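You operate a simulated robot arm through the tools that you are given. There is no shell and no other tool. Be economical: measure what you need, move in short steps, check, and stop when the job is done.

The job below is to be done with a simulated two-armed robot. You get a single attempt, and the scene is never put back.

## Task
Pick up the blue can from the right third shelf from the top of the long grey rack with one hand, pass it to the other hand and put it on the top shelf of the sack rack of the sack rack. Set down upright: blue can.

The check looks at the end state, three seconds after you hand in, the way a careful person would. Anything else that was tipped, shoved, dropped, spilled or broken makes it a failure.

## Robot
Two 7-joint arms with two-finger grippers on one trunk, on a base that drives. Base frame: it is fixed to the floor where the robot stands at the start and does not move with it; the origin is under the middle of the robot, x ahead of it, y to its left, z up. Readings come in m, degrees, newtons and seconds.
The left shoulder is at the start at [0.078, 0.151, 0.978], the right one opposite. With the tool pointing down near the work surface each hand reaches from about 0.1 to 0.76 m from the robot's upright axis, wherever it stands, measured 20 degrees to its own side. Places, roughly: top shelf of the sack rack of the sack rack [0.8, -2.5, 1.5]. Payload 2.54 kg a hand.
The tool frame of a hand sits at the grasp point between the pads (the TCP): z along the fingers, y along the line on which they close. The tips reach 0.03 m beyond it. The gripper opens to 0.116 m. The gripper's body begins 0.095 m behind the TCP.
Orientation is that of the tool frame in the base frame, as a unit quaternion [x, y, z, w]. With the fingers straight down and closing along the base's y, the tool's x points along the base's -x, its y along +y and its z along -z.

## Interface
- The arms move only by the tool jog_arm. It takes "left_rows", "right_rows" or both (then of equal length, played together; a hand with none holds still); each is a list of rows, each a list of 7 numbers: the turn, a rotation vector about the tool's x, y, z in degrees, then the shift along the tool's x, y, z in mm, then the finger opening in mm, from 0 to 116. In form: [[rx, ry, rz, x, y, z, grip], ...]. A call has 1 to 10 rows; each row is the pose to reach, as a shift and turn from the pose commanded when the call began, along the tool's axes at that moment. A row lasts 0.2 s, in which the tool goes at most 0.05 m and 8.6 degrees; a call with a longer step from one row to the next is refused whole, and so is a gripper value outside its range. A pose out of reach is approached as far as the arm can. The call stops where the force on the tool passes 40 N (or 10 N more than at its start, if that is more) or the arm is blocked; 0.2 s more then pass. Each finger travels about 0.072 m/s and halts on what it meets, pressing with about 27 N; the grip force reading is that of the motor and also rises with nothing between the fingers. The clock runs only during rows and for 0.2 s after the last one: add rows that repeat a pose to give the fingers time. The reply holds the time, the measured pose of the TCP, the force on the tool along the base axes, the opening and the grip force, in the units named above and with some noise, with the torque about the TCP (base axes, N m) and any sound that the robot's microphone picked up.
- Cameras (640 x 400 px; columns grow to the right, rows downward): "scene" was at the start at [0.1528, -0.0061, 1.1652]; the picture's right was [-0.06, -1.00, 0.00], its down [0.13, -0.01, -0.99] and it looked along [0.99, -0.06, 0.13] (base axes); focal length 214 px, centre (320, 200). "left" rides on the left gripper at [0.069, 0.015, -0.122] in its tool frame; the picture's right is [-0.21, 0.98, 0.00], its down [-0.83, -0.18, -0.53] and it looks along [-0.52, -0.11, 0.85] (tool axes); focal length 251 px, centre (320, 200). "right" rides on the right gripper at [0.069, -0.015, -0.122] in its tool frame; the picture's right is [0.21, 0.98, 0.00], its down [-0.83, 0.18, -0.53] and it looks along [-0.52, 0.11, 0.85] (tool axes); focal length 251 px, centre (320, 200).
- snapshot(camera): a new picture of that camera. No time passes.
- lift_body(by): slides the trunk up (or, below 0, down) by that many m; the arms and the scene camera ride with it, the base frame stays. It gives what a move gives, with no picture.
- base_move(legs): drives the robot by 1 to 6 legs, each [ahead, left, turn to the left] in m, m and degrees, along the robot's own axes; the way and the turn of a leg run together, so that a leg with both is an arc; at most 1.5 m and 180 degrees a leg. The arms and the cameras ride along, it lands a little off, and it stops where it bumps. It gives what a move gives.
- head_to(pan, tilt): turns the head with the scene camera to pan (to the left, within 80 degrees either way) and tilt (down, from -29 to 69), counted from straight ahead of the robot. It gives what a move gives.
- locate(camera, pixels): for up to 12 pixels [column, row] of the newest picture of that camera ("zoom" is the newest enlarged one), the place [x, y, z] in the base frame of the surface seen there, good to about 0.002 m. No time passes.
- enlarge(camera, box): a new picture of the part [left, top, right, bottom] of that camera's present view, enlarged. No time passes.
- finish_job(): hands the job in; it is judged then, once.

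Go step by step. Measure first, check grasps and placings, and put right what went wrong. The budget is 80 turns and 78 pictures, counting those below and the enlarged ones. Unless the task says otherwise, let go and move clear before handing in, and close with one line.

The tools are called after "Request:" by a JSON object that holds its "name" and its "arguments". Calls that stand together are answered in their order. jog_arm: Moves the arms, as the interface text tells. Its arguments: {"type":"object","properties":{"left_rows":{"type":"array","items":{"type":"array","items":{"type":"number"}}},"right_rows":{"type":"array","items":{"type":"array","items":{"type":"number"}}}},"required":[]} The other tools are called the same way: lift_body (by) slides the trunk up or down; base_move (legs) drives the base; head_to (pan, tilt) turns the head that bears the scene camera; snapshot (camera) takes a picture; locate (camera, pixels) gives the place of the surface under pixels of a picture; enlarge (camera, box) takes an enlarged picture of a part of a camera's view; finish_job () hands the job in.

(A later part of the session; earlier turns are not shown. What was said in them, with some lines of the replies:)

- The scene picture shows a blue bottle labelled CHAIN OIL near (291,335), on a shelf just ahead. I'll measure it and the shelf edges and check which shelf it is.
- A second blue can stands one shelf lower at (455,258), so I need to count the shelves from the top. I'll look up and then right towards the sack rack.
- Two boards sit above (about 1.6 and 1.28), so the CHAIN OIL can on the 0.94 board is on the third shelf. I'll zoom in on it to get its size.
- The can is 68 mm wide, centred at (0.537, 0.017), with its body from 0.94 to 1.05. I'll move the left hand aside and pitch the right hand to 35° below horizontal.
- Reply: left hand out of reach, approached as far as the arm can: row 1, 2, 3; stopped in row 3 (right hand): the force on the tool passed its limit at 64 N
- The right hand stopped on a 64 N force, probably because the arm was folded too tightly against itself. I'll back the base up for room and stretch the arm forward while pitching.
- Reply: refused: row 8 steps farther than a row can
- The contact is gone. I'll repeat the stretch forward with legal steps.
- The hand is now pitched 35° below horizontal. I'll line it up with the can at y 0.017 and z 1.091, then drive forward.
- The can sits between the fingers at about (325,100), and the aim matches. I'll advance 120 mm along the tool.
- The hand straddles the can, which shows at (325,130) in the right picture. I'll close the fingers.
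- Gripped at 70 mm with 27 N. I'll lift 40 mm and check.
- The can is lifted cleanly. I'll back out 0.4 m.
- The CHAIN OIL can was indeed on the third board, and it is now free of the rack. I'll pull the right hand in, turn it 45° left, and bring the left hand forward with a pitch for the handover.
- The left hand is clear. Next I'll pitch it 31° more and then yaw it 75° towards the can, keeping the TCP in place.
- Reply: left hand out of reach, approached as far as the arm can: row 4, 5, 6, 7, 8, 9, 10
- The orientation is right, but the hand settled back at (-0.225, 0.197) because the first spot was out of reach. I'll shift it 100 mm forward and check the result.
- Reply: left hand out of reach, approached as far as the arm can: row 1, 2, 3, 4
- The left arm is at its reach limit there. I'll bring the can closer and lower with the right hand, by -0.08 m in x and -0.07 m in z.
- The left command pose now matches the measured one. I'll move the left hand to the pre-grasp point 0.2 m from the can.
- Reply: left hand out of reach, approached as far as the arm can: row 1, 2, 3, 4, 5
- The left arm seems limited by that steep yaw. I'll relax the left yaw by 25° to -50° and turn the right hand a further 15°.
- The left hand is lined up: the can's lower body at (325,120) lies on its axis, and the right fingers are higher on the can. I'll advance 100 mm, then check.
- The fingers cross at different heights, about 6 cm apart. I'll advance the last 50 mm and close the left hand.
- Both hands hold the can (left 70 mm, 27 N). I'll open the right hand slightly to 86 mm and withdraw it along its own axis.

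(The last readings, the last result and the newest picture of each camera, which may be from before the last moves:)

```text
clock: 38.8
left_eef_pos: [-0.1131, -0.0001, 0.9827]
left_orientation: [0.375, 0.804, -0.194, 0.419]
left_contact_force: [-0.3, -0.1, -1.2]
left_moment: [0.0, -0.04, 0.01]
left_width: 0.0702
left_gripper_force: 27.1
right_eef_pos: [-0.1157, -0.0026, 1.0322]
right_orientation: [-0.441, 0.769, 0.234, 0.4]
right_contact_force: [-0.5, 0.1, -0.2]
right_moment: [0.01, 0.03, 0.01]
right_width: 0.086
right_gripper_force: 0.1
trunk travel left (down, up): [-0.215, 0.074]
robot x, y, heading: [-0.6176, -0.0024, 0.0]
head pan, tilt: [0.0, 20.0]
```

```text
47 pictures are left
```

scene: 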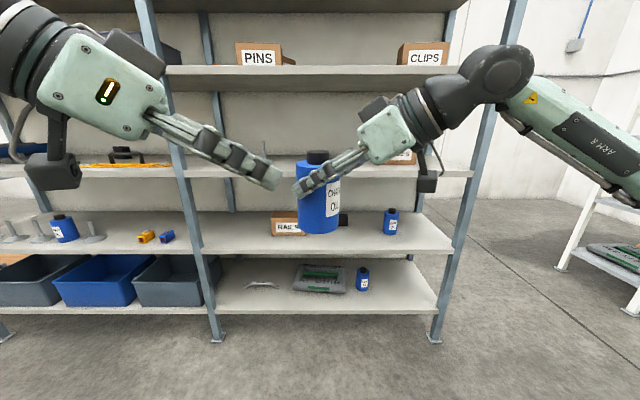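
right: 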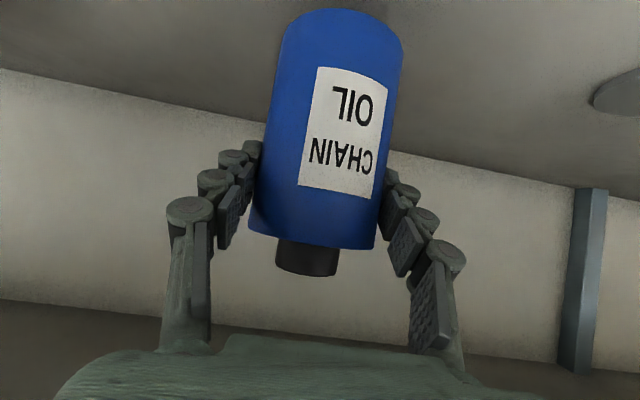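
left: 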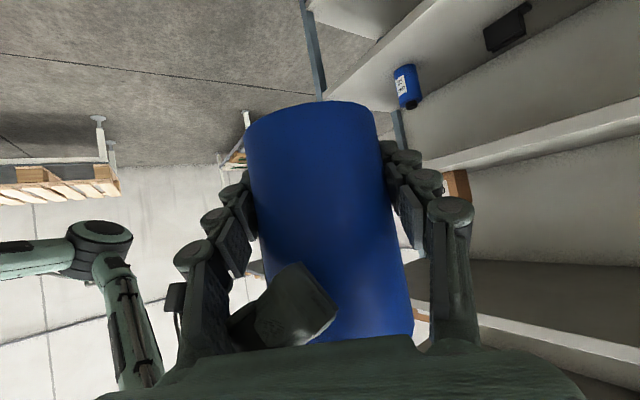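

Request:
{"name": "jog_arm", "arguments": {"right_rows": [[0, 0, 0, 0, 0, -20, 86], [0, 0, 0, 0, 0, -45, 86], [0, 0, 0, 0, 0, -80, 86], [0, 0, 0, 0, 0, -115, 86], [0, 0, 0, 0, 0, -150, 86], [0, 0, 0, 0, 0, -150, 86]]}}

Request:
{"name": "snapshot", "arguments": {"camera": "scene"}}

```text
clock: 40.2
left_eef_pos: [-0.1127, -0.0003, 0.9821]
left_orientation: [0.375, 0.804, -0.194, 0.419]
left_contact_force: [0.1, -0.3, 0.0]
left_moment: [0.0, 0.0, -0.02]
left_width: 0.0702
left_gripper_force: 26.4
right_eef_pos: [-0.1778, -0.1094, 1.1189]
right_orientation: [-0.441, 0.768, 0.234, 0.4]
right_contact_force: [0.2, 0.1, -0.2]
right_moment: [-0.01, -0.02, 0.01]
right_width: 0.086
right_gripper_force: 0.0
trunk travel left (down, up): [-0.215, 0.074]
robot x, y, heading: [-0.6196, -0.0025, 0.2]
head pan, tilt: [0.0, 20.0]
```

```text
46 pictures are left
```

scene: 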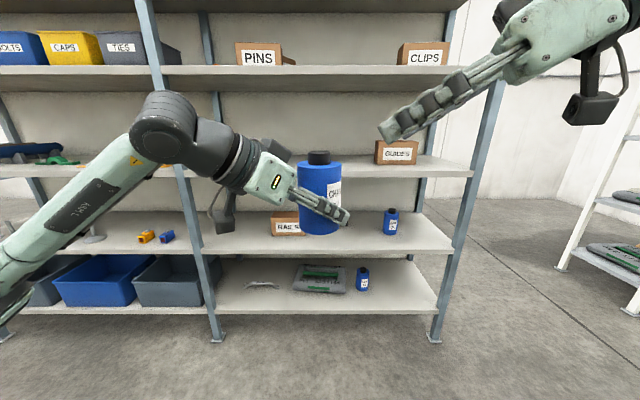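

The left hand alone now holds the can. Next I'll look at the sack rack to the right.

Request:
{"name": "head_to", "arguments": {"pan": -55, "tilt": 0}}

Request:
{"name": "snapshot", "arguments": {"camera": "scene"}}

```text
clock: 41.4
left_eef_pos: [-0.112, 0.0002, 0.9828]
left_orientation: [0.375, 0.803, -0.195, 0.42]
left_contact_force: [0.8, -0.2, 0.0]
left_moment: [0.02, -0.02, 0.01]
left_width: 0.0706
left_gripper_force: 27.4
right_eef_pos: [-0.1763, -0.1094, 1.1179]
right_orientation: [-0.441, 0.768, 0.234, 0.4]
right_contact_force: [0.7, 0.9, 0.1]
right_moment: [-0.01, 0.02, -0.01]
right_width: 0.0858
right_gripper_force: 0.1
trunk travel left (down, up): [-0.215, 0.074]
robot x, y, heading: [-0.6178, -0.0003, 0.0]
head pan, tilt: [-55.0, 0.0]
```

```text
45 pictures are left
```

scene: 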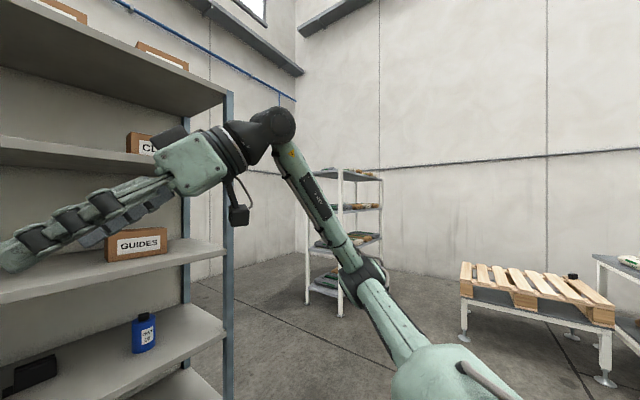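

Request:
{"name": "enlarge", "arguments": {"camera": "scene", "box": [290, 150, 410, 330]}}

Request:
{"name": "locate", "arguments": {"camera": "scene", "pixels": [[341, 172], [381, 180], [316, 175], [345, 180], [365, 181], [341, 300], [308, 290], [350, 174], [330, 240], [540, 280], [380, 160]]}}

```text
2.22 times, centred on (350, 240) of scene
```

zoom: 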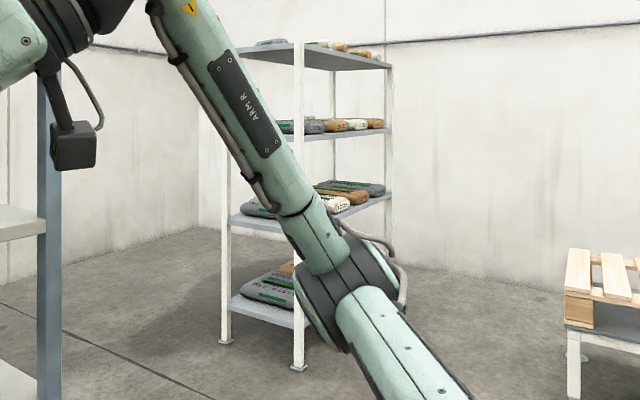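

```text
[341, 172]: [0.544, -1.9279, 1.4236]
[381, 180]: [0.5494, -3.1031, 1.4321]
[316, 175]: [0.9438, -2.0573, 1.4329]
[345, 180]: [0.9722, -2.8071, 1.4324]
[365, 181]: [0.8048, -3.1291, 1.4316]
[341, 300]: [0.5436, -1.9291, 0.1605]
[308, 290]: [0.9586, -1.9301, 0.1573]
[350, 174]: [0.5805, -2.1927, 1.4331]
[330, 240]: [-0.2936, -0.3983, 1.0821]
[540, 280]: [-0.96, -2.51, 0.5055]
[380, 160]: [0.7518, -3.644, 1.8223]
```

The rack spans x 0.54–0.96 and y -1.93 to -3.12, with its top board near z 1.45, and some sacks lie on top. I'll raise the trunk and test whether the left arm can reach that height at yaw 0.

Request:
{"name": "lift_body", "arguments": {"by": 0.074}}

Request:
{"name": "jog_arm", "arguments": {"left_rows": [[0, 0, 0, -17, 12, -30, 45], [-6.8, 0, -4.8, -35, 24, -60, 45], [-13.6, 0, -9.6, -52, 36, -90, 45], [-20.5, 0, -14.3, -70, 48, -120, 45], [-27.3, 0, -19.1, -87, 60, -150, 45], [-34.2, 0, -23.9, -104, 72, -180, 45], [-41, 0, -28.7, -122, 84, -210, 45], [-41, 0, -28.7, -139, 96, -237, 45], [-41, 0, -28.7, -139, 96, -237, 45]]}}

Request:
{"name": "head_to", "arguments": {"pan": 0, "tilt": 0}}

Request:
{"name": "snapshot", "arguments": {"camera": "scene"}}

```text
clock: 42.5
left_eef_pos: [-0.1129, -0.0007, 1.0568]
left_orientation: [0.374, 0.804, -0.194, 0.419]
left_contact_force: [0.0, -0.2, -4.5]
left_moment: [-0.02, 0.0, 0.0]
left_width: 0.07
left_gripper_force: 27.1
right_eef_pos: [-0.1771, -0.1095, 1.1918]
right_orientation: [-0.441, 0.768, 0.235, 0.4]
right_contact_force: [0.7, 1.1, 0.1]
right_moment: [0.01, 0.0, 0.0]
right_width: 0.0861
right_gripper_force: 0.0
trunk travel left (down, up): [-0.289, 0.0]
robot x, y, heading: [-0.6159, 0.0031, 0.2]
head pan, tilt: [-55.0, 0.0]
```

```text
clock: 44.5
left_eef_pos: [-0.1123, 0.1491, 1.3061]
left_orientation: [-0.001, 0.886, 0.001, 0.463]
left_contact_force: [-0.2, -0.1, -4.4]
left_moment: [0.0, -0.02, 0.01]
left_width: 0.0701
left_gripper_force: 26.8
right_eef_pos: [-0.1777, -0.1086, 1.1943]
right_orientation: [-0.441, 0.769, 0.234, 0.4]
right_contact_force: [-0.4, -0.4, 0.1]
right_moment: [0.01, -0.01, -0.04]
right_width: 0.0859
right_gripper_force: 0.2
trunk travel left (down, up): [-0.289, 0.0]
robot x, y, heading: [-0.6185, 0.0008, -0.1]
head pan, tilt: [-55.0, 0.0]
```

```text
clock: 45.8
left_eef_pos: [-0.1131, 0.1477, 1.3065]
left_orientation: [-0.001, 0.886, 0.0, 0.463]
left_contact_force: [0.7, -0.1, -4.6]
left_moment: [0.01, -0.01, -0.02]
left_width: 0.0702
left_gripper_force: 27.7
right_eef_pos: [-0.1763, -0.1084, 1.1921]
right_orientation: [-0.441, 0.769, 0.234, 0.4]
right_contact_force: [0.0, -0.5, -0.2]
right_moment: [0.03, -0.02, -0.01]
right_width: 0.0861
right_gripper_force: 0.0
trunk travel left (down, up): [-0.289, 0.0]
robot x, y, heading: [-0.6215, 0.0015, 0.1]
head pan, tilt: [0.0, 0.0]
```

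```text
43 pictures are left
```

scene: 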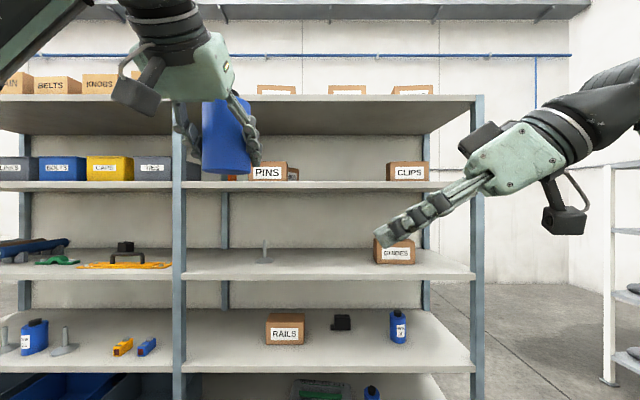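

It reached 1.306 easily. I'll test a rise to 1.53.

Request:
{"name": "jog_arm", "arguments": {"left_rows": [[0, 0, 0, -30, 0, -21, 45], [0, 0, 0, -60, 0, -42, 45], [0, 0, 0, -90, 0, -63, 45], [0, 0, 0, -120, 0, -84, 45], [0, 0, 0, -150, 0, -105, 45], [0, 0, 0, -180, 0, -126, 45], [0, 0, 0, -180, 0, -126, 45]]}}

```text
clock: 47.4
left_eef_pos: [-0.1123, 0.1507, 1.5266]
left_orientation: [0.0, 0.886, 0.0, 0.463]
left_contact_force: [0.8, 0.0, -4.5]
left_moment: [-0.01, -0.01, 0.03]
left_width: 0.0704
left_gripper_force: 26.9
right_eef_pos: [-0.1756, -0.1081, 1.1924]
right_orientation: [-0.44, 0.769, 0.233, 0.4]
right_contact_force: [1.4, -0.3, -0.6]
right_moment: [0.05, 0.02, 0.01]
right_width: 0.0859
right_gripper_force: 0.0
trunk travel left (down, up): [-0.289, 0.0]
robot x, y, heading: [-0.6145, -0.0023, -0.3]
head pan, tilt: [0.0, 0.0]
```

The left arm reaches it comfortably. Now I'll turn the right hand straight ahead and raise it, so its camera can look over the top shelf later.

Request:
{"name": "jog_arm", "arguments": {"right_rows": [[0, 0, 0, -18, -5, -34, 86], [6.1, 0, 4.3, -36, -10, -68, 86], [12.3, 0, 8.6, -54, -15, -102, 86], [18.4, 0, 12.9, -72, -20, -136, 86], [24.6, 0, 17.2, -90, -25, -171, 86], [30.7, 0, 21.5, -108, -30, -205, 86], [36.8, 0, 25.8, -126, -35, -239, 86], [43, 0, 30.1, -145, -40, -274, 86], [49.1, 0, 34.4, -163, -45, -308, 86], [49.1, 0, 34.4, -163, -45, -308, 86]]}}

Request:
{"name": "jog_arm", "arguments": {"right_rows": [[0, 8, 0, 0, 0, 0, 86], [0, 16, 0, 0, 0, 0, 86], [0, 24, 0, 0, 0, 0, 86], [0, 24, 0, 0, 0, 0, 86]]}}

Request:
{"name": "head_to", "arguments": {"pan": -70, "tilt": 20}}

Request:
{"name": "snapshot", "arguments": {"camera": "scene"}}

```text
clock: 49.6
left_eef_pos: [-0.1142, 0.149, 1.5258]
left_orientation: [-0.001, 0.886, 0.001, 0.463]
left_contact_force: [0.1, -0.2, -4.5]
left_moment: [0.02, -0.01, 0.03]
left_width: 0.0704
left_gripper_force: 27.2
right_eef_pos: [-0.2164, -0.2716, 1.5018]
right_orientation: [0.003, 0.888, 0.003, 0.459]
right_contact_force: [-0.3, 0.5, 0.0]
right_moment: [0.0, 0.01, 0.04]
right_width: 0.0859
right_gripper_force: 0.1
trunk travel left (down, up): [-0.289, 0.0]
robot x, y, heading: [-0.6179, -0.0006, -0.1]
head pan, tilt: [0.0, 0.0]
```

```text
clock: 50.6
left_eef_pos: [-0.1139, 0.1473, 1.5278]
left_orientation: [0.0, 0.887, 0.001, 0.462]
left_contact_force: [-0.9, -0.2, -4.6]
left_moment: [0.05, 0.0, 0.02]
left_width: 0.0706
left_gripper_force: 27.1
right_eef_pos: [-0.1665, -0.2644, 1.4741]
right_orientation: [0.001, 0.964, 0.003, 0.267]
right_contact_force: [-0.2, 0.2, -0.1]
right_moment: [0.05, -0.04, 0.01]
right_width: 0.0861
right_gripper_force: 0.0
right hand out of reach, approached as far as the arm can: row 2, 3, 4
trunk travel left (down, up): [-0.289, 0.0]
robot x, y, heading: [-0.6169, 0.0013, 0.0]
head pan, tilt: [0.0, 0.0]
```

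```text
clock: 52.0
left_eef_pos: [-0.1143, 0.1501, 1.5253]
left_orientation: [-0.001, 0.886, 0.001, 0.463]
left_contact_force: [-0.3, -0.5, -4.3]
left_moment: [-0.01, 0.02, 0.01]
left_width: 0.07
left_gripper_force: 27.3
right_eef_pos: [-0.1656, -0.2626, 1.4741]
right_orientation: [0.001, 0.964, 0.004, 0.265]
right_contact_force: [-0.5, 0.3, -0.4]
right_moment: [-0.01, 0.02, 0.0]
right_width: 0.0861
right_gripper_force: 0.1
trunk travel left (down, up): [-0.289, 0.0]
robot x, y, heading: [-0.6194, 0.0025, -0.3]
head pan, tilt: [-70.0, 20.0]
```

```text
42 pictures are left
```

scene: 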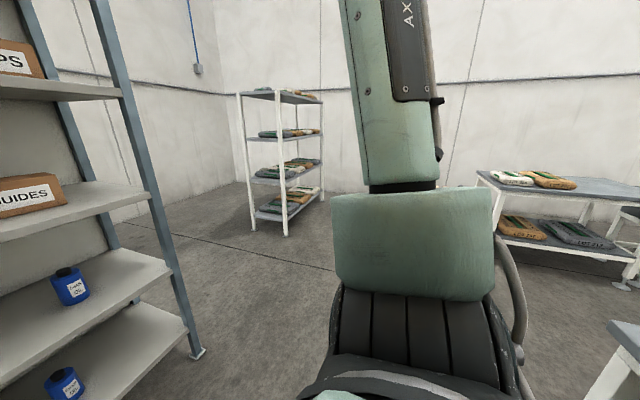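

Request:
{"name": "locate", "arguments": {"camera": "scene", "pixels": [[615, 325], [585, 398], [635, 360], [625, 285], [500, 260], [480, 175], [280, 90], [284, 232], [265, 88], [310, 95]]}}

Request:
{"name": "base_move", "arguments": {"legs": [[0, -0.9, 0]]}}

Request:
{"name": "head_to", "arguments": {"pan": -60, "tilt": 20}}

Request:
{"name": "snapshot", "arguments": {"camera": "scene"}}

```text
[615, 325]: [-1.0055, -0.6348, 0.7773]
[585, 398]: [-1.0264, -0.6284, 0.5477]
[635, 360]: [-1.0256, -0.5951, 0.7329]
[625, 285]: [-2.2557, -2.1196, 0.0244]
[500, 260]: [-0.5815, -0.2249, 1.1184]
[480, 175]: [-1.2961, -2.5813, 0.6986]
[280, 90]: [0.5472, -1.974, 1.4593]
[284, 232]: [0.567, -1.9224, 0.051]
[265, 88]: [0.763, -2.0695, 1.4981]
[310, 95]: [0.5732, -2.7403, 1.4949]
```

```text
clock: 61.0
left_eef_pos: [-0.1141, -0.7515, 1.5262]
left_orientation: [-0.002, 0.887, 0.001, 0.463]
left_contact_force: [0.7, -0.5, -4.2]
left_moment: [0.02, 0.0, 0.01]
left_width: 0.07
left_gripper_force: 27.0
right_eef_pos: [-0.1642, -1.1632, 1.4752]
right_orientation: [-0.001, 0.964, 0.005, 0.266]
right_contact_force: [0.3, -0.1, 0.3]
right_moment: [0.03, -0.03, -0.05]
right_width: 0.086
right_gripper_force: 0.0
trunk travel left (down, up): [-0.289, 0.0]
robot x, y, heading: [-0.6158, -0.9022, 0.3]
head pan, tilt: [-70.0, 20.0]
```

```text
clock: 61.7
left_eef_pos: [-0.1131, -0.7514, 1.5258]
left_orientation: [-0.002, 0.886, 0.001, 0.463]
left_contact_force: [-0.1, -0.6, -4.4]
left_moment: [0.02, 0.0, 0.04]
left_width: 0.0699
left_gripper_force: 27.3
right_eef_pos: [-0.1637, -1.1643, 1.4747]
right_orientation: [0.001, 0.964, 0.004, 0.265]
right_contact_force: [0.7, -1.2, 0.2]
right_moment: [0.0, 0.01, 0.0]
right_width: 0.086
right_gripper_force: 0.1
trunk travel left (down, up): [-0.289, 0.0]
robot x, y, heading: [-0.6194, -0.9025, -0.2]
head pan, tilt: [-60.0, 20.0]
```

```text
41 pictures are left
```

scene: 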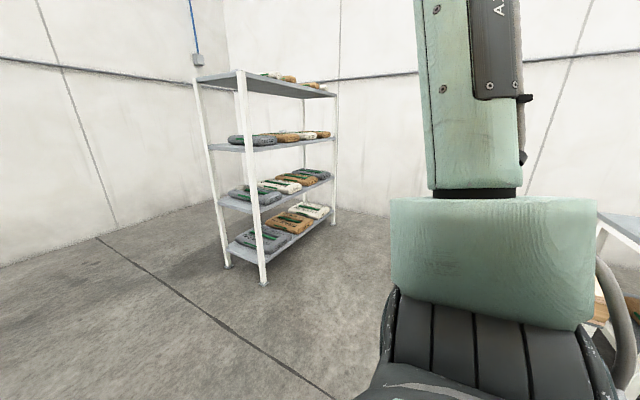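

No bumps so far. I'll drive diagonally closer to the rack's front face.

Request:
{"name": "base_move", "arguments": {"legs": [[0.3, -0.8, 0]]}}

Request:
{"name": "snapshot", "arguments": {"camera": "right"}}

Request:
{"name": "head_to", "arguments": {"pan": -20, "tilt": 0}}

Request:
{"name": "snapshot", "arguments": {"camera": "scene"}}

```text
clock: 69.9
left_eef_pos: [0.1907, -1.5499, 1.526]
left_orientation: [-0.006, 0.886, 0.004, 0.463]
left_contact_force: [0.6, -0.5, -4.8]
left_moment: [0.01, -0.02, 0.0]
left_width: 0.0702
left_gripper_force: 26.9
right_eef_pos: [0.1428, -1.9629, 1.4738]
right_orientation: [-0.004, 0.964, 0.005, 0.266]
right_contact_force: [0.3, -1.0, -0.6]
right_moment: [0.01, 0.03, -0.01]
right_width: 0.086
right_gripper_force: 0.1
trunk travel left (down, up): [-0.289, 0.0]
robot x, y, heading: [-0.312, -1.707, 0.8]
head pan, tilt: [-60.0, 20.0]
```

```text
40 pictures are left
```

right: 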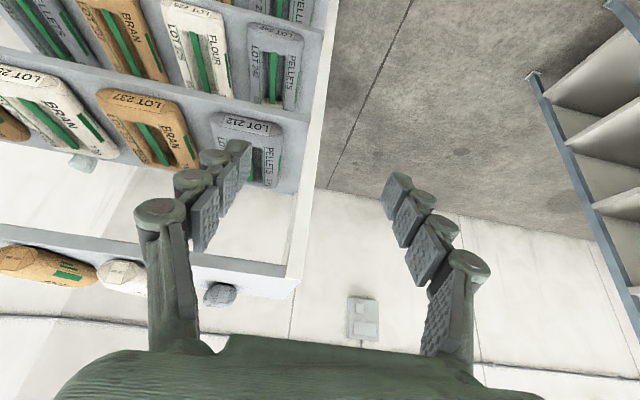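

```text
clock: 70.9
left_eef_pos: [0.1906, -1.5495, 1.526]
left_orientation: [-0.006, 0.886, 0.003, 0.463]
left_contact_force: [-0.2, -1.4, -4.9]
left_moment: [0.0, -0.06, 0.0]
left_width: 0.0703
left_gripper_force: 26.9
right_eef_pos: [0.144, -1.9634, 1.475]
right_orientation: [-0.004, 0.964, 0.007, 0.266]
right_contact_force: [-0.6, -0.4, 0.7]
right_moment: [0.01, 0.01, -0.03]
right_width: 0.0858
right_gripper_force: 0.1
trunk travel left (down, up): [-0.289, 0.0]
robot x, y, heading: [-0.3128, -1.7049, 0.8]
head pan, tilt: [-20.0, 0.0]
```

```text
39 pictures are left
```

scene: 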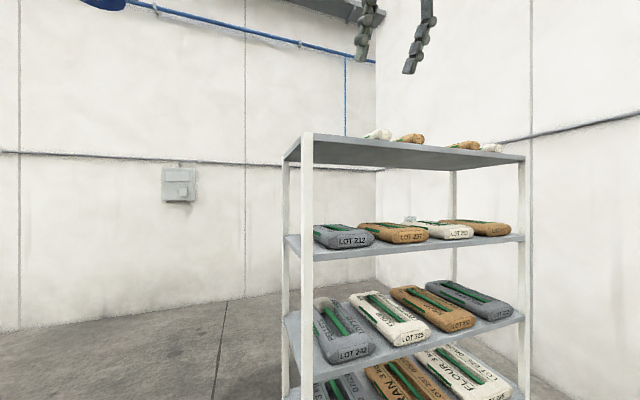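

Request:
{"name": "locate", "arguments": {"camera": "right", "pixels": [[220, 293], [120, 275], [40, 262], [70, 275], [285, 270], [250, 265], [285, 295]]}}

Request:
{"name": "locate", "arguments": {"camera": "scene", "pixels": [[375, 135], [408, 138], [465, 146], [490, 148], [306, 140], [420, 148], [520, 158], [330, 150], [345, 137]]}}

Request:
{"name": "enlarge", "arguments": {"camera": "scene", "box": [280, 110, 540, 180]}}

```text
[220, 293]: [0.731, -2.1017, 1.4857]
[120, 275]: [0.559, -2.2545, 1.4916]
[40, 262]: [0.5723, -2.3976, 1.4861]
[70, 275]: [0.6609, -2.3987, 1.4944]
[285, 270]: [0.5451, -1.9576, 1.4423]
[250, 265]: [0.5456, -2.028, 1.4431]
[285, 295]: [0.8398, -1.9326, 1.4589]
```

```text
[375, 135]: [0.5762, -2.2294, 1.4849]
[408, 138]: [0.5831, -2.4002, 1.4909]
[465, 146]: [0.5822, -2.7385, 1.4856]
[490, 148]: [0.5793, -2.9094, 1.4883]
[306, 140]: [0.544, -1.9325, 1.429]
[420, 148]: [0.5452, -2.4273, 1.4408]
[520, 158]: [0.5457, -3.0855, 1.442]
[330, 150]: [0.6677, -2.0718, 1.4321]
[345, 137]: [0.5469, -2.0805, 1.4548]
```

```text
2.46 times, centred on (410, 145) of scene
```

zoom: 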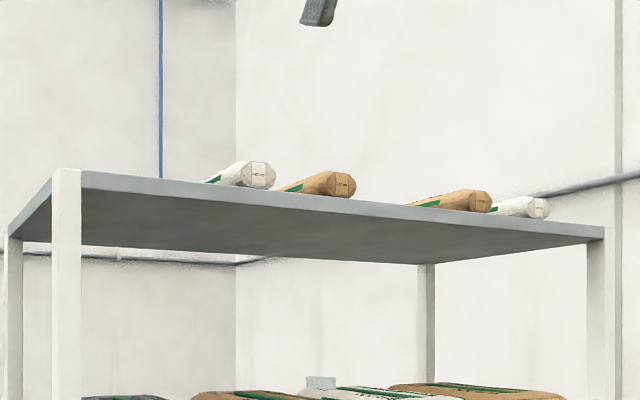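

Request:
{"name": "locate", "arguments": {"camera": "zoom", "pixels": [[240, 176], [274, 176], [324, 186], [356, 186], [466, 202], [491, 202], [526, 210], [380, 201], [300, 191], [410, 205], [225, 182]]}}

```text
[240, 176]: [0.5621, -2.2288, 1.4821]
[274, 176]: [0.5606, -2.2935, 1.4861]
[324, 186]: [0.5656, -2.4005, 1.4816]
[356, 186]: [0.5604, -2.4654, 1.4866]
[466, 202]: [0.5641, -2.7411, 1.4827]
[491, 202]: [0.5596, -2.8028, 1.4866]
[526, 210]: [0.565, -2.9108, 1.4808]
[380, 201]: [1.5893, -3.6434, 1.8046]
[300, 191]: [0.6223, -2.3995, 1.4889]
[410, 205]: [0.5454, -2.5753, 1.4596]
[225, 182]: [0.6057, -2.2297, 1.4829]
```

The top surface is at about z 1.458. There is a free gap between sacks around y -2.57, and sack edges at -2.466 and about -2.68. I'll check the floor to the right before strafing.

Request:
{"name": "head_to", "arguments": {"pan": -75, "tilt": 35}}

Request:
{"name": "snapshot", "arguments": {"camera": "scene"}}

```text
clock: 72.2
left_eef_pos: [0.1903, -1.5486, 1.5257]
left_orientation: [-0.005, 0.887, 0.003, 0.462]
left_contact_force: [-0.8, 0.0, -4.8]
left_moment: [-0.01, 0.0, 0.04]
left_width: 0.07
left_gripper_force: 26.9
right_eef_pos: [0.1429, -1.9627, 1.4746]
right_orientation: [-0.005, 0.964, 0.006, 0.266]
right_contact_force: [-0.1, -0.6, -0.8]
right_moment: [0.02, 0.0, 0.0]
right_width: 0.0857
right_gripper_force: 0.1
trunk travel left (down, up): [-0.289, 0.0]
robot x, y, heading: [-0.3095, -1.7043, 0.8]
head pan, tilt: [-75.0, 35.0]
```

```text
37 pictures are left
```

scene: 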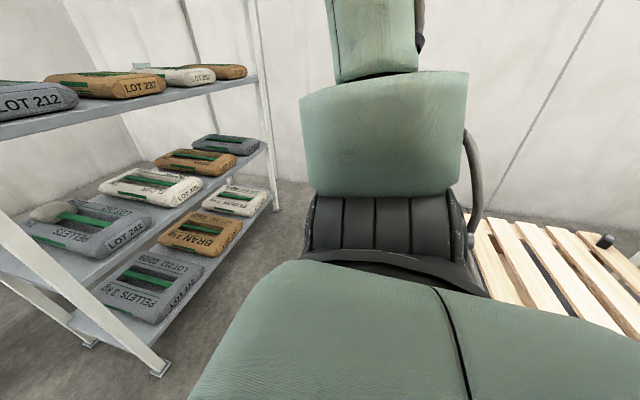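

Request:
{"name": "locate", "arguments": {"camera": "scene", "pixels": [[490, 235], [485, 265], [530, 290], [470, 215], [600, 320], [478, 225], [605, 240]]}}

Request:
{"name": "head_to", "arguments": {"pan": -80, "tilt": 60}}

Request:
{"name": "snapshot", "arguments": {"camera": "scene"}}

```text
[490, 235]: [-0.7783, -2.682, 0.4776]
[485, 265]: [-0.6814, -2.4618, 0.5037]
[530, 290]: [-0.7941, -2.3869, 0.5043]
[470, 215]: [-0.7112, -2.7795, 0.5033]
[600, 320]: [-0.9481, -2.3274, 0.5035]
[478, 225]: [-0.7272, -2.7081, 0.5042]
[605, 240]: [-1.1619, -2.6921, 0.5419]
```

```text
clock: 73.1
left_eef_pos: [0.1899, -1.549, 1.5261]
left_orientation: [-0.006, 0.887, 0.003, 0.462]
left_contact_force: [-0.7, 0.0, -5.2]
left_moment: [0.01, 0.0, 0.0]
left_width: 0.0701
left_gripper_force: 26.9
right_eef_pos: [0.1437, -1.9627, 1.4739]
right_orientation: [-0.004, 0.964, 0.005, 0.265]
right_contact_force: [1.0, 0.9, -0.6]
right_moment: [0.01, 0.01, -0.01]
right_width: 0.086
right_gripper_force: 0.1
trunk travel left (down, up): [-0.289, 0.0]
robot x, y, heading: [-0.3124, -1.701, 0.6]
head pan, tilt: [-80.0, 60.0]
```

```text
36 pictures are left
```

scene: 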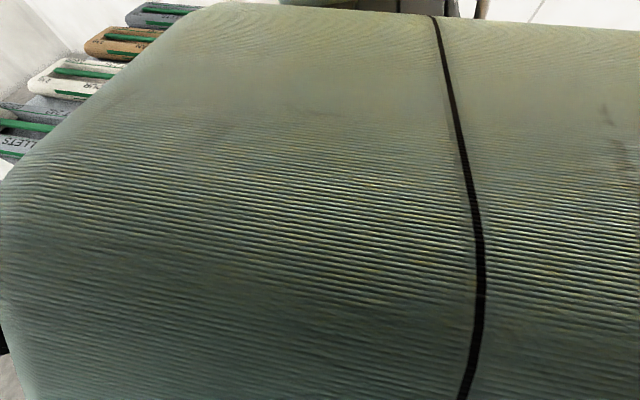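

The pallet table seems to reach x ≈ -0.38, so I'll use the nearer free corner of the top shelf, in front of the grey sack at about (0.62, -2.05), to avoid driving close to it. First I'll tuck the right hand in and raise the can 50 mm.

Request:
{"name": "jog_arm", "arguments": {"right_rows": [[0, 4, 0, 35, -3, 16, 86], [0, 8, 0, 70, -6, 32, 86], [0, 13, 0, 104, -9, 48, 86], [0, 18, 0, 139, -12, 64, 86], [0, 23, 0, 173, -15, 80, 86], [0, 28, 0, 208, -18, 96, 86], [0, 31, 0, 242, -20, 112, 86], [0, 31, 0, 242, -20, 112, 86]], "left_rows": [[0, 0, 0, -8, 0, -6, 45], [0, 0, 0, -16, 0, -12, 45], [0, 0, 0, -24, 0, -18, 45], [0, 0, 0, -32, 0, -23, 45], [0, 0, 0, -41, 0, -29, 45], [0, 0, 0, -41, 0, -29, 45], [0, 0, 0, -41, 0, -29, 45], [0, 0, 0, -41, 0, -29, 45]]}}

Request:
{"name": "head_to", "arguments": {"pan": 0, "tilt": 10}}

Request:
{"name": "snapshot", "arguments": {"camera": "scene"}}

```text
clock: 74.9
left_eef_pos: [0.19, -1.549, 1.5652]
left_orientation: [-0.007, 0.887, 0.003, 0.462]
left_contact_force: [0.1, 0.5, -4.3]
left_moment: [-0.02, 0.0, 0.0]
left_width: 0.0702
left_gripper_force: 27.0
left hand out of reach, approached as far as the arm can: row 5, 6, 7, 8
right_eef_pos: [0.0207, -1.9415, 1.2155]
right_orientation: [-0.006, 1.0, 0.002, -0.001]
right_contact_force: [0.7, 0.4, 0.0]
right_moment: [0.01, -0.01, 0.03]
right_width: 0.086
right_gripper_force: 0.1
right hand out of reach, approached as far as the arm can: row 1, 2, 3, 4, 5, 6, 7, 8
trunk travel left (down, up): [-0.289, 0.0]
robot x, y, heading: [-0.3097, -1.7033, 0.4]
head pan, tilt: [-80.0, 60.0]
```

```text
clock: 76.4
left_eef_pos: [0.19, -1.5485, 1.5658]
left_orientation: [-0.005, 0.887, 0.003, 0.463]
left_contact_force: [0.0, -0.7, -3.8]
left_moment: [-0.01, 0.02, -0.01]
left_width: 0.0704
left_gripper_force: 26.9
right_eef_pos: [0.021, -1.9412, 1.2151]
right_orientation: [-0.005, 1.0, 0.003, -0.001]
right_contact_force: [0.0, -0.3, 0.6]
right_moment: [-0.02, 0.03, -0.02]
right_width: 0.0862
right_gripper_force: 0.1
trunk travel left (down, up): [-0.289, 0.0]
robot x, y, heading: [-0.3139, -1.7042, 0.6]
head pan, tilt: [0.0, 10.0]
```

```text
35 pictures are left
```

scene: 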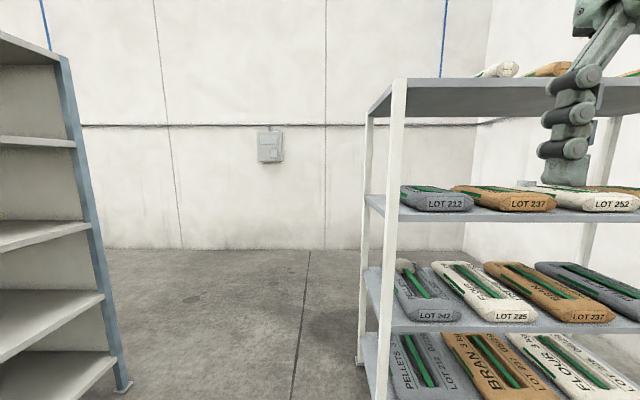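

The can is at 1.566, which puts its bottom at 1.534, clear of the board and sacks. I'll drive ahead 0.42 m, with the can still beside the rack.

Request:
{"name": "base_move", "arguments": {"legs": [[0.42, 0, -0.6]]}}

Request:
{"name": "snapshot", "arguments": {"camera": "left"}}

Request:
{"name": "head_to", "arguments": {"pan": -30, "tilt": 30}}

Request:
{"name": "snapshot", "arguments": {"camera": "scene"}}

```text
clock: 79.0
left_eef_pos: [0.6084, -1.5475, 1.5656]
left_orientation: [-0.004, 0.887, 0.002, 0.463]
left_contact_force: [0.5, 0.2, -4.4]
left_moment: [0.03, 0.02, -0.02]
left_width: 0.0701
left_gripper_force: 26.6
right_eef_pos: [0.437, -1.9392, 1.2141]
right_orientation: [-0.004, 1.0, 0.002, -0.002]
right_contact_force: [-0.3, -0.5, 0.2]
right_moment: [0.03, 0.03, 0.0]
right_width: 0.0858
right_gripper_force: 0.1
trunk travel left (down, up): [-0.289, 0.0]
robot x, y, heading: [0.1044, -1.7002, 0.2]
head pan, tilt: [0.0, 10.0]
```

```text
34 pictures are left
```

left: 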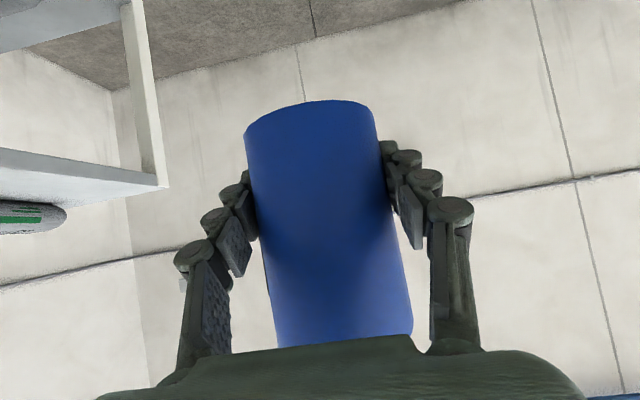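

```text
clock: 79.9
left_eef_pos: [0.6054, -1.5482, 1.5655]
left_orientation: [-0.004, 0.886, 0.003, 0.463]
left_contact_force: [-0.5, 0.8, -4.2]
left_moment: [0.02, -0.06, 0.02]
left_width: 0.0701
left_gripper_force: 27.1
right_eef_pos: [0.4363, -1.9388, 1.2144]
right_orientation: [-0.003, 1.0, 0.003, -0.002]
right_contact_force: [-0.6, 0.2, 0.3]
right_moment: [0.04, 0.01, 0.01]
right_width: 0.0857
right_gripper_force: 0.2
trunk travel left (down, up): [-0.289, 0.0]
robot x, y, heading: [0.1023, -1.703, 0.2]
head pan, tilt: [-30.0, 30.0]
```

```text
33 pictures are left
```

scene: 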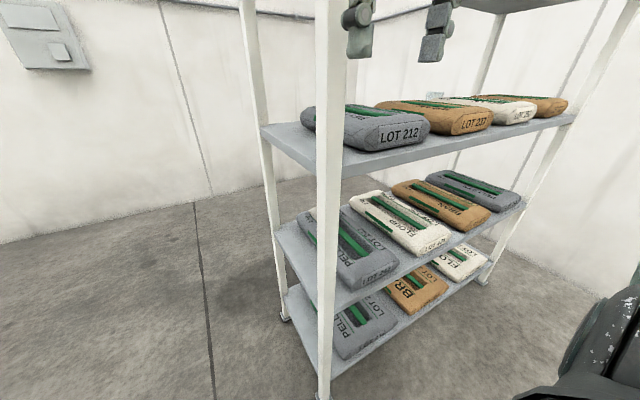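

All clear. I'll strafe 0.22 m right and look over the board with the left camera, which sits above it.

Request:
{"name": "base_move", "arguments": {"legs": [[0, -0.22, 0]]}}

Request:
{"name": "snapshot", "arguments": {"camera": "left"}}

Request:
{"name": "locate", "arguments": {"camera": "left", "pixels": [[60, 200], [100, 190], [150, 195], [180, 190], [30, 230], [60, 215], [100, 170], [180, 170], [120, 215]]}}

```text
clock: 82.6
left_eef_pos: [0.6076, -1.7669, 1.5658]
left_orientation: [-0.004, 0.886, 0.002, 0.463]
left_contact_force: [0.0, -1.2, -4.5]
left_moment: [0.03, -0.03, 0.0]
left_width: 0.0701
left_gripper_force: 27.3
right_eef_pos: [0.4386, -2.1574, 1.2151]
right_orientation: [-0.003, 1.0, 0.003, -0.001]
right_contact_force: [0.0, -0.3, 0.9]
right_moment: [0.02, -0.01, -0.01]
right_width: 0.0862
right_gripper_force: 0.0
trunk travel left (down, up): [-0.289, 0.0]
robot x, y, heading: [0.1057, -1.9234, 0.2]
head pan, tilt: [-30.0, 30.0]
```

```text
32 pictures are left
```

left: 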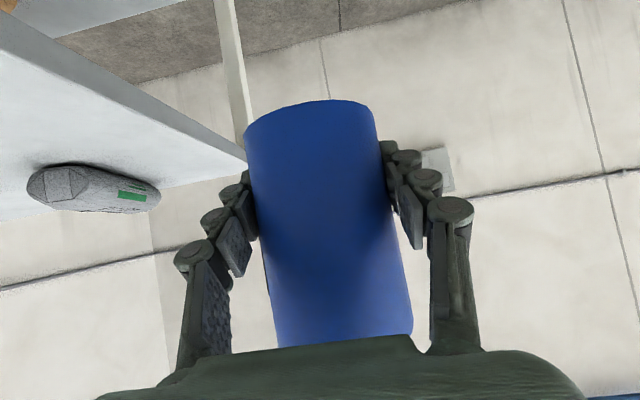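

```text
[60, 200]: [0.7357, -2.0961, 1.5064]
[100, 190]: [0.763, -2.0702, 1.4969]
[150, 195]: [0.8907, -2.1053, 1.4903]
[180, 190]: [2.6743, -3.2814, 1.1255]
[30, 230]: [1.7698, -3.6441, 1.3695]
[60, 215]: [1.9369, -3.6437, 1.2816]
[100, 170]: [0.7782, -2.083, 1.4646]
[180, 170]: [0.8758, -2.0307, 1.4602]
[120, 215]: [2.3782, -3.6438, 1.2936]
```

The board ahead of the grey sack is free: the sack's front end is at x 0.73 and its side at y -2.07, with the surface at z 1.459. I'll strafe 0.26 m more.

Request:
{"name": "base_move", "arguments": {"legs": [[0, -0.262, 0]]}}

Request:
{"name": "snapshot", "arguments": {"camera": "left"}}

Request:
{"name": "head_to", "arguments": {"pan": 0, "tilt": -20}}

Request:
{"name": "snapshot", "arguments": {"camera": "scene"}}

```text
clock: 85.8
left_eef_pos: [0.6095, -2.0285, 1.5661]
left_orientation: [-0.004, 0.887, 0.001, 0.463]
left_contact_force: [-0.4, -0.4, -3.8]
left_moment: [0.0, 0.0, 0.02]
left_width: 0.0699
left_gripper_force: 26.8
right_eef_pos: [0.4385, -2.4196, 1.2147]
right_orientation: [-0.003, 1.0, 0.004, -0.002]
right_contact_force: [-0.2, 0.5, 0.6]
right_moment: [0.0, -0.02, 0.01]
right_width: 0.0859
right_gripper_force: 0.1
trunk travel left (down, up): [-0.289, 0.0]
robot x, y, heading: [0.1121, -2.1834, 0.3]
head pan, tilt: [-30.0, 30.0]
```

```text
31 pictures are left
```

left: 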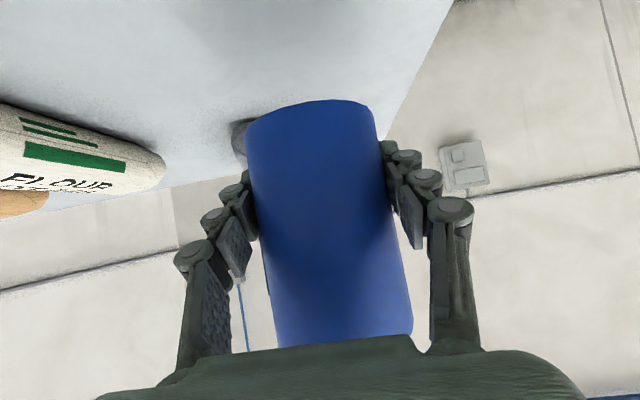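

```text
clock: 86.9
left_eef_pos: [0.6098, -2.0283, 1.566]
left_orientation: [-0.003, 0.887, 0.001, 0.462]
left_contact_force: [0.5, 0.0, -4.4]
left_moment: [-0.03, 0.03, -0.01]
left_width: 0.0702
left_gripper_force: 26.6
right_eef_pos: [0.4395, -2.4198, 1.2151]
right_orientation: [-0.003, 1.0, 0.004, -0.002]
right_contact_force: [-0.2, 0.3, -0.7]
right_moment: [0.01, 0.03, -0.05]
right_width: 0.0858
right_gripper_force: 0.0
trunk travel left (down, up): [-0.289, 0.0]
robot x, y, heading: [0.1055, -2.1812, 0.2]
head pan, tilt: [0.0, -20.0]
```

```text
30 pictures are left
```

scene: 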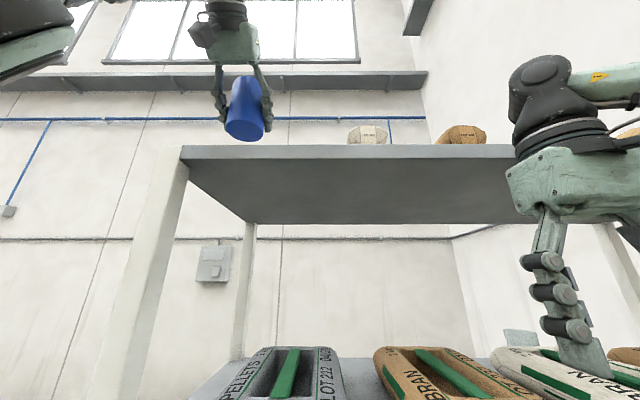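

Request:
{"name": "locate", "arguments": {"camera": "left", "pixels": [[163, 165], [120, 140], [200, 90], [320, 60], [240, 130], [400, 60], [310, 110], [310, 330]]}}

Request:
{"name": "enlarge", "arguments": {"camera": "scene", "box": [150, 30, 410, 170]}}

Request:
{"name": "locate", "arguments": {"camera": "zoom", "pixels": [[215, 130], [225, 220], [185, 240], [282, 240], [230, 262], [200, 150], [265, 150]]}}

```text
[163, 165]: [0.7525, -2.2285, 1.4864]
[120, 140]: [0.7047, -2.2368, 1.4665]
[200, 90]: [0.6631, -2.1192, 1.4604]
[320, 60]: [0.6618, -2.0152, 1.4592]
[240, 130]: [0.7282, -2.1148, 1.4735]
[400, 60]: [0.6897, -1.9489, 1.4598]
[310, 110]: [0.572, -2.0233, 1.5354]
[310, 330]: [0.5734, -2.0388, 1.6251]
```

```text
2.46 times, centred on (280, 100) of scene
```

zoom: 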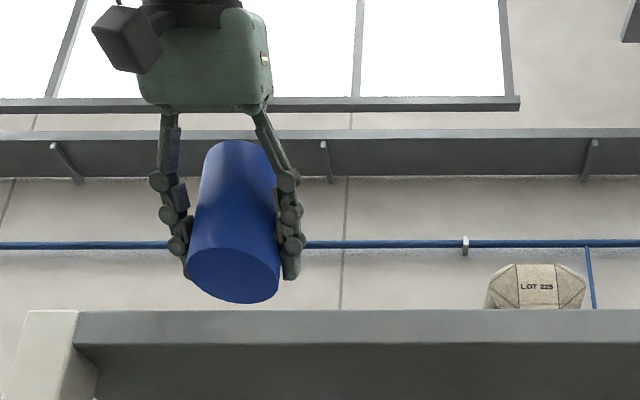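

```text
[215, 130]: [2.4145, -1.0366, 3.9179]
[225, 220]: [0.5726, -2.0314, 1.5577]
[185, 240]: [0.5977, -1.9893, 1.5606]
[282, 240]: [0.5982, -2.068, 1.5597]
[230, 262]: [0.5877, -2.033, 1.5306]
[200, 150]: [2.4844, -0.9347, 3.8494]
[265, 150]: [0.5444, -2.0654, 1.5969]
```

The can is upright, with its bottom at 1.531 and the board at 1.459. The nearest sack edge is more than 0.1 m away. I'll lower about 64 mm while moving 15 mm further in.

Request:
{"name": "jog_arm", "arguments": {"left_rows": [[0, 0, 0, 8, 0, 12, 45], [0, 0, 0, 18, 0, 23, 45], [0, 0, 0, 29, 0, 34, 45], [0, 0, 0, 38, 0, 43, 45], [0, 0, 0, 44, 0, 49, 45], [0, 0, 0, 44, 0, 49, 45]]}}

Request:
{"name": "snapshot", "arguments": {"camera": "left"}}

Request:
{"name": "enlarge", "arguments": {"camera": "scene", "box": [150, 60, 410, 200]}}

```text
clock: 88.3
left_eef_pos: [0.6257, -2.0281, 1.5003]
left_orientation: [-0.003, 0.887, 0.001, 0.462]
left_contact_force: [0.6, -0.3, -3.6]
left_moment: [-0.01, -0.04, 0.02]
left_width: 0.0704
left_gripper_force: 26.8
right_eef_pos: [0.44, -2.4203, 1.2151]
right_orientation: [-0.003, 1.0, 0.003, -0.002]
right_contact_force: [0.1, -1.1, 0.6]
right_moment: [0.02, 0.01, -0.05]
right_width: 0.0857
right_gripper_force: 0.1
trunk travel left (down, up): [-0.289, 0.0]
robot x, y, heading: [0.107, -2.1799, 0.3]
head pan, tilt: [0.0, -20.0]
```

```text
28 pictures are left
```

left: 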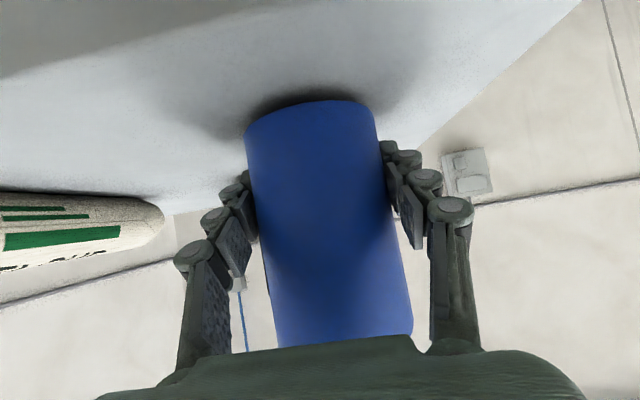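

```text
2.46 times, centred on (280, 130) of scene
```

zoom: 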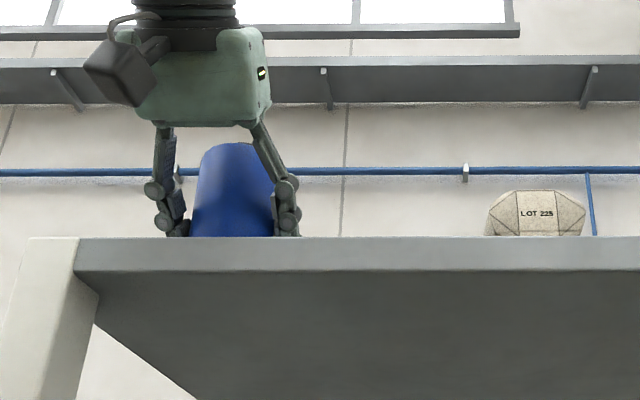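

About 6 mm remain. I'll lower 5 mm and watch the vertical force.

Request:
{"name": "jog_arm", "arguments": {"left_rows": [[0, 0, 0, 2, 0, 1.4, 45], [0, 0, 0, 4.1, 0, 2.9, 45], [0, 0, 0, 4.1, 0, 2.9, 45]]}}

Request:
{"name": "jog_arm", "arguments": {"left_rows": [[0, 0, 0, 0.8, 0, 0.6, 45], [0, 0, 0, 0.8, 0, 0.6, 45]]}}

```text
clock: 89.1
left_eef_pos: [0.6241, -2.0279, 1.4966]
left_orientation: [-0.003, 0.887, 0.001, 0.463]
left_contact_force: [0.5, -1.1, -4.1]
left_moment: [-0.02, -0.02, 0.0]
left_width: 0.0703
left_gripper_force: 27.5
right_eef_pos: [0.4399, -2.4198, 1.2154]
right_orientation: [-0.003, 1.0, 0.004, -0.002]
right_contact_force: [-0.4, 0.2, -0.3]
right_moment: [-0.04, 0.03, 0.03]
right_width: 0.0859
right_gripper_force: 0.1
trunk travel left (down, up): [-0.289, 0.0]
robot x, y, heading: [0.1106, -2.18, 0.5]
head pan, tilt: [0.0, -20.0]
```

```text
clock: 89.7
left_eef_pos: [0.6252, -2.0291, 1.495]
left_orientation: [-0.004, 0.886, 0.002, 0.463]
left_contact_force: [-0.5, -0.1, -4.1]
left_moment: [0.01, -0.02, -0.02]
left_width: 0.0704
left_gripper_force: 27.0
right_eef_pos: [0.4391, -2.4202, 1.2148]
right_orientation: [-0.002, 1.0, 0.004, -0.002]
right_contact_force: [0.7, 0.6, 0.5]
right_moment: [0.0, 0.0, 0.01]
right_width: 0.086
right_gripper_force: 0.0
trunk travel left (down, up): [-0.289, 0.0]
robot x, y, heading: [0.1049, -2.1829, 0.6]
head pan, tilt: [0.0, -20.0]
```

There's no contact yet, so I'll keep lowering in 1 mm rows.

Request:
{"name": "jog_arm", "arguments": {"left_rows": [[0, 0, 0, 0.8, 0, 0.6, 45], [0, 0, 0, 1.6, 0, 1.1, 45], [0, 0, 0, 1.6, 0, 1.1, 45]]}}

Request:
{"name": "jog_arm", "arguments": {"left_rows": [[0, 0, 0, 0.8, 0, 0.6, 45], [0, 0, 0, 0.8, 0, 0.6, 45]]}}

```text
clock: 90.5
left_eef_pos: [0.6244, -2.029, 1.4943]
left_orientation: [-0.002, 0.886, 0.0, 0.464]
left_contact_force: [5.9, 0.1, 13.0]
left_moment: [0.41, 0.28, -0.12]
left_width: 0.0701
left_gripper_force: 27.0
right_eef_pos: [0.4399, -2.4205, 1.216]
right_orientation: [-0.002, 1.0, 0.004, -0.001]
right_contact_force: [-0.6, -0.7, 0.5]
right_moment: [0.02, -0.01, 0.0]
right_width: 0.0861
right_gripper_force: 0.1
trunk travel left (down, up): [-0.289, 0.0]
robot x, y, heading: [0.1093, -2.1827, 0.1]
head pan, tilt: [0.0, -20.0]
```

```text
clock: 91.1
left_eef_pos: [0.6255, -2.0283, 1.4937]
left_orientation: [-0.004, 0.885, 0.0, 0.465]
left_contact_force: [11.0, 1.6, 26.7]
left_moment: [0.02, 0.04, 0.1]
left_width: 0.0705
left_gripper_force: 27.2
right_eef_pos: [0.4394, -2.42, 1.2163]
right_orientation: [-0.002, 1.0, 0.004, 0.0]
right_contact_force: [-0.1, -0.5, -0.1]
right_moment: [0.02, 0.0, 0.01]
right_width: 0.086
right_gripper_force: 0.0
trunk travel left (down, up): [-0.289, 0.0]
robot x, y, heading: [0.1082, -2.1816, 0.6]
head pan, tilt: [0.0, -20.0]
```

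Contact is firm, with 26.7 N upward. I'll relax 1.5 mm, then open gently.

Request:
{"name": "jog_arm", "arguments": {"left_rows": [[0, 0, 0, -1.2, 0, -0.9, 45], [0, 0, 0, -1.2, 0, -0.9, 45]]}}

Request:
{"name": "jog_arm", "arguments": {"left_rows": [[0, 0, 0, 0, 0, 0, 72], [0, 0, 0, 0, 0, 0, 80], [0, 0, 0, 0, 0, 0, 92], [0, 0, 0, 0, 0, 0, 104], [0, 0, 0, 0, 0, 0, 104]]}}

Request:
{"name": "snapshot", "arguments": {"camera": "left"}}

```text
clock: 91.7
left_eef_pos: [0.6241, -2.0285, 1.4945]
left_orientation: [-0.003, 0.887, 0.001, 0.462]
left_contact_force: [5.7, 2.3, 16.2]
left_moment: [0.02, -0.46, 0.16]
left_width: 0.0705
left_gripper_force: 27.1
right_eef_pos: [0.4393, -2.4205, 1.2149]
right_orientation: [-0.003, 1.0, 0.004, -0.001]
right_contact_force: [0.3, 0.7, 0.6]
right_moment: [0.02, 0.04, -0.02]
right_width: 0.0861
right_gripper_force: 0.0
trunk travel left (down, up): [-0.289, 0.0]
robot x, y, heading: [0.109, -2.1804, 0.3]
head pan, tilt: [0.0, -20.0]
```

```text
clock: 92.9
left_eef_pos: [0.6243, -2.0291, 1.4951]
left_orientation: [-0.004, 0.886, 0.002, 0.463]
left_contact_force: [-0.3, -0.1, -1.0]
left_moment: [0.0, 0.01, 0.02]
left_width: 0.1041
left_gripper_force: 0.1
right_eef_pos: [0.4382, -2.4199, 1.2149]
right_orientation: [-0.003, 1.0, 0.002, -0.001]
right_contact_force: [-0.9, -0.1, -0.7]
right_moment: [0.01, 0.01, 0.0]
right_width: 0.086
right_gripper_force: 0.1
trunk travel left (down, up): [-0.289, 0.0]
robot x, y, heading: [0.1094, -2.18, 0.2]
head pan, tilt: [0.0, -20.0]
```

```text
26 pictures are left
```

left: 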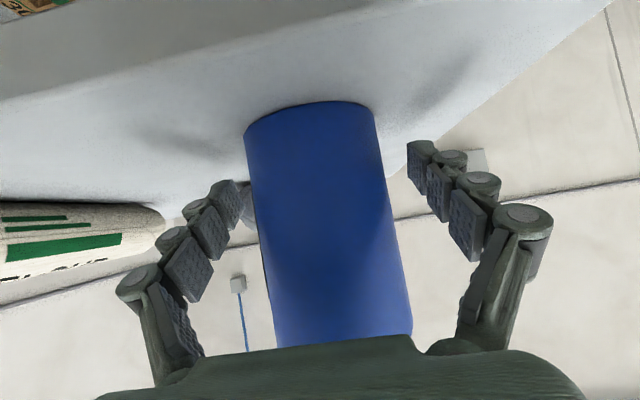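

The can stands on its own. I'll withdraw along the tool axis.

Request:
{"name": "jog_arm", "arguments": {"left_rows": [[0, 0, 0, 0, 0, -15, 104], [0, 0, 0, 0, 0, -35, 104], [0, 0, 0, 0, 0, -55, 104], [0, 0, 0, 0, 0, -75, 104], [0, 0, 0, 0, 0, -95, 104], [0, 0, 0, 0, 0, -95, 104]]}}

Request:
{"name": "snapshot", "arguments": {"camera": "left"}}

Request:
{"name": "snapshot", "arguments": {"camera": "scene"}}

```text
clock: 94.3
left_eef_pos: [0.5462, -2.0291, 1.5487]
left_orientation: [-0.003, 0.886, 0.001, 0.463]
left_contact_force: [0.1, 0.0, -0.2]
left_moment: [-0.02, -0.01, 0.01]
left_width: 0.1044
left_gripper_force: 0.0
right_eef_pos: [0.4401, -2.42, 1.2155]
right_orientation: [-0.003, 1.0, 0.004, -0.002]
right_contact_force: [0.6, 0.3, -0.3]
right_moment: [0.01, 0.06, -0.02]
right_width: 0.0857
right_gripper_force: 0.0
trunk travel left (down, up): [-0.289, 0.0]
robot x, y, heading: [0.1082, -2.1807, 0.4]
head pan, tilt: [0.0, -20.0]
```

```text
25 pictures are left
```

left: 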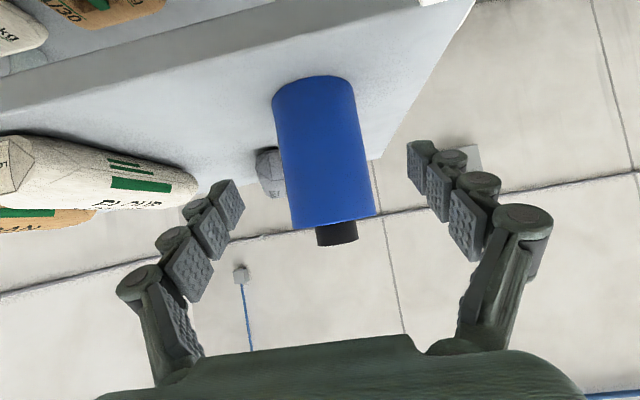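

```text
24 pictures are left
```

scene: 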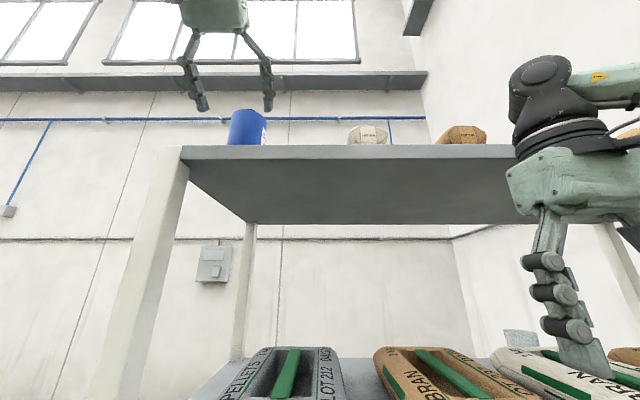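

The can stands upright on the top shelf, with nothing else touched. I'll back the base off 8 cm for clearance and take one last look.

Request:
{"name": "base_move", "arguments": {"legs": [[-0.08, 0, 0]]}}

Request:
{"name": "snapshot", "arguments": {"camera": "left"}}

Request:
{"name": "locate", "arguments": {"camera": "left", "pixels": [[320, 110], [320, 150], [320, 180], [330, 200]]}}

```text
clock: 95.4
left_eef_pos: [0.4669, -2.029, 1.5487]
left_orientation: [-0.003, 0.886, 0.001, 0.463]
left_contact_force: [-0.2, 1.1, 0.2]
left_moment: [0.01, -0.07, 0.01]
left_width: 0.1043
left_gripper_force: 0.0
right_eef_pos: [0.3592, -2.4209, 1.2145]
right_orientation: [-0.002, 1.0, 0.004, 0.0]
right_contact_force: [-1.0, -0.2, 0.3]
right_moment: [0.01, -0.05, 0.01]
right_width: 0.0858
right_gripper_force: 0.0
trunk travel left (down, up): [-0.289, 0.0]
robot x, y, heading: [0.0303, -2.183, 0.3]
head pan, tilt: [0.0, -20.0]
```

```text
23 pictures are left
```

left: 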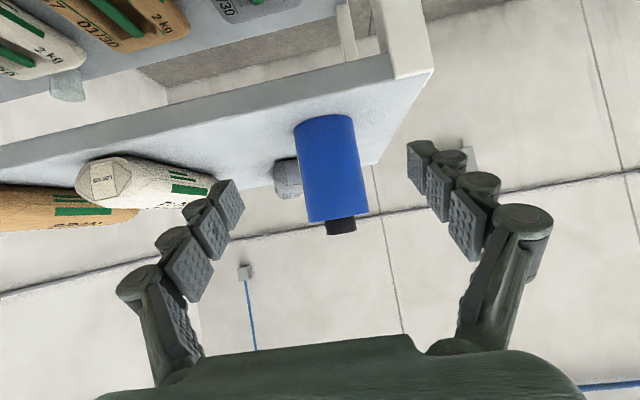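

```text
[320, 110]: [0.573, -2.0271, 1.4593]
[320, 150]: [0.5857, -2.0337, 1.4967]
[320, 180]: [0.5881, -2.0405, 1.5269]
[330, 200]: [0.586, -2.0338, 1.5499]
```

The can's front face reads a steady x ≈ 0.587 from z 1.497 to 1.550, so it stands upright on the top shelf, and both hands are clear of it. I'm handing in.

Request:
{"name": "finish_job", "arguments": {}}

```text
The job is handed in.
```

The blue can was taken from the third shelf with the right hand, passed to the left, and now stands upright on the top shelf of the sack rack, with nothing else seen to move.
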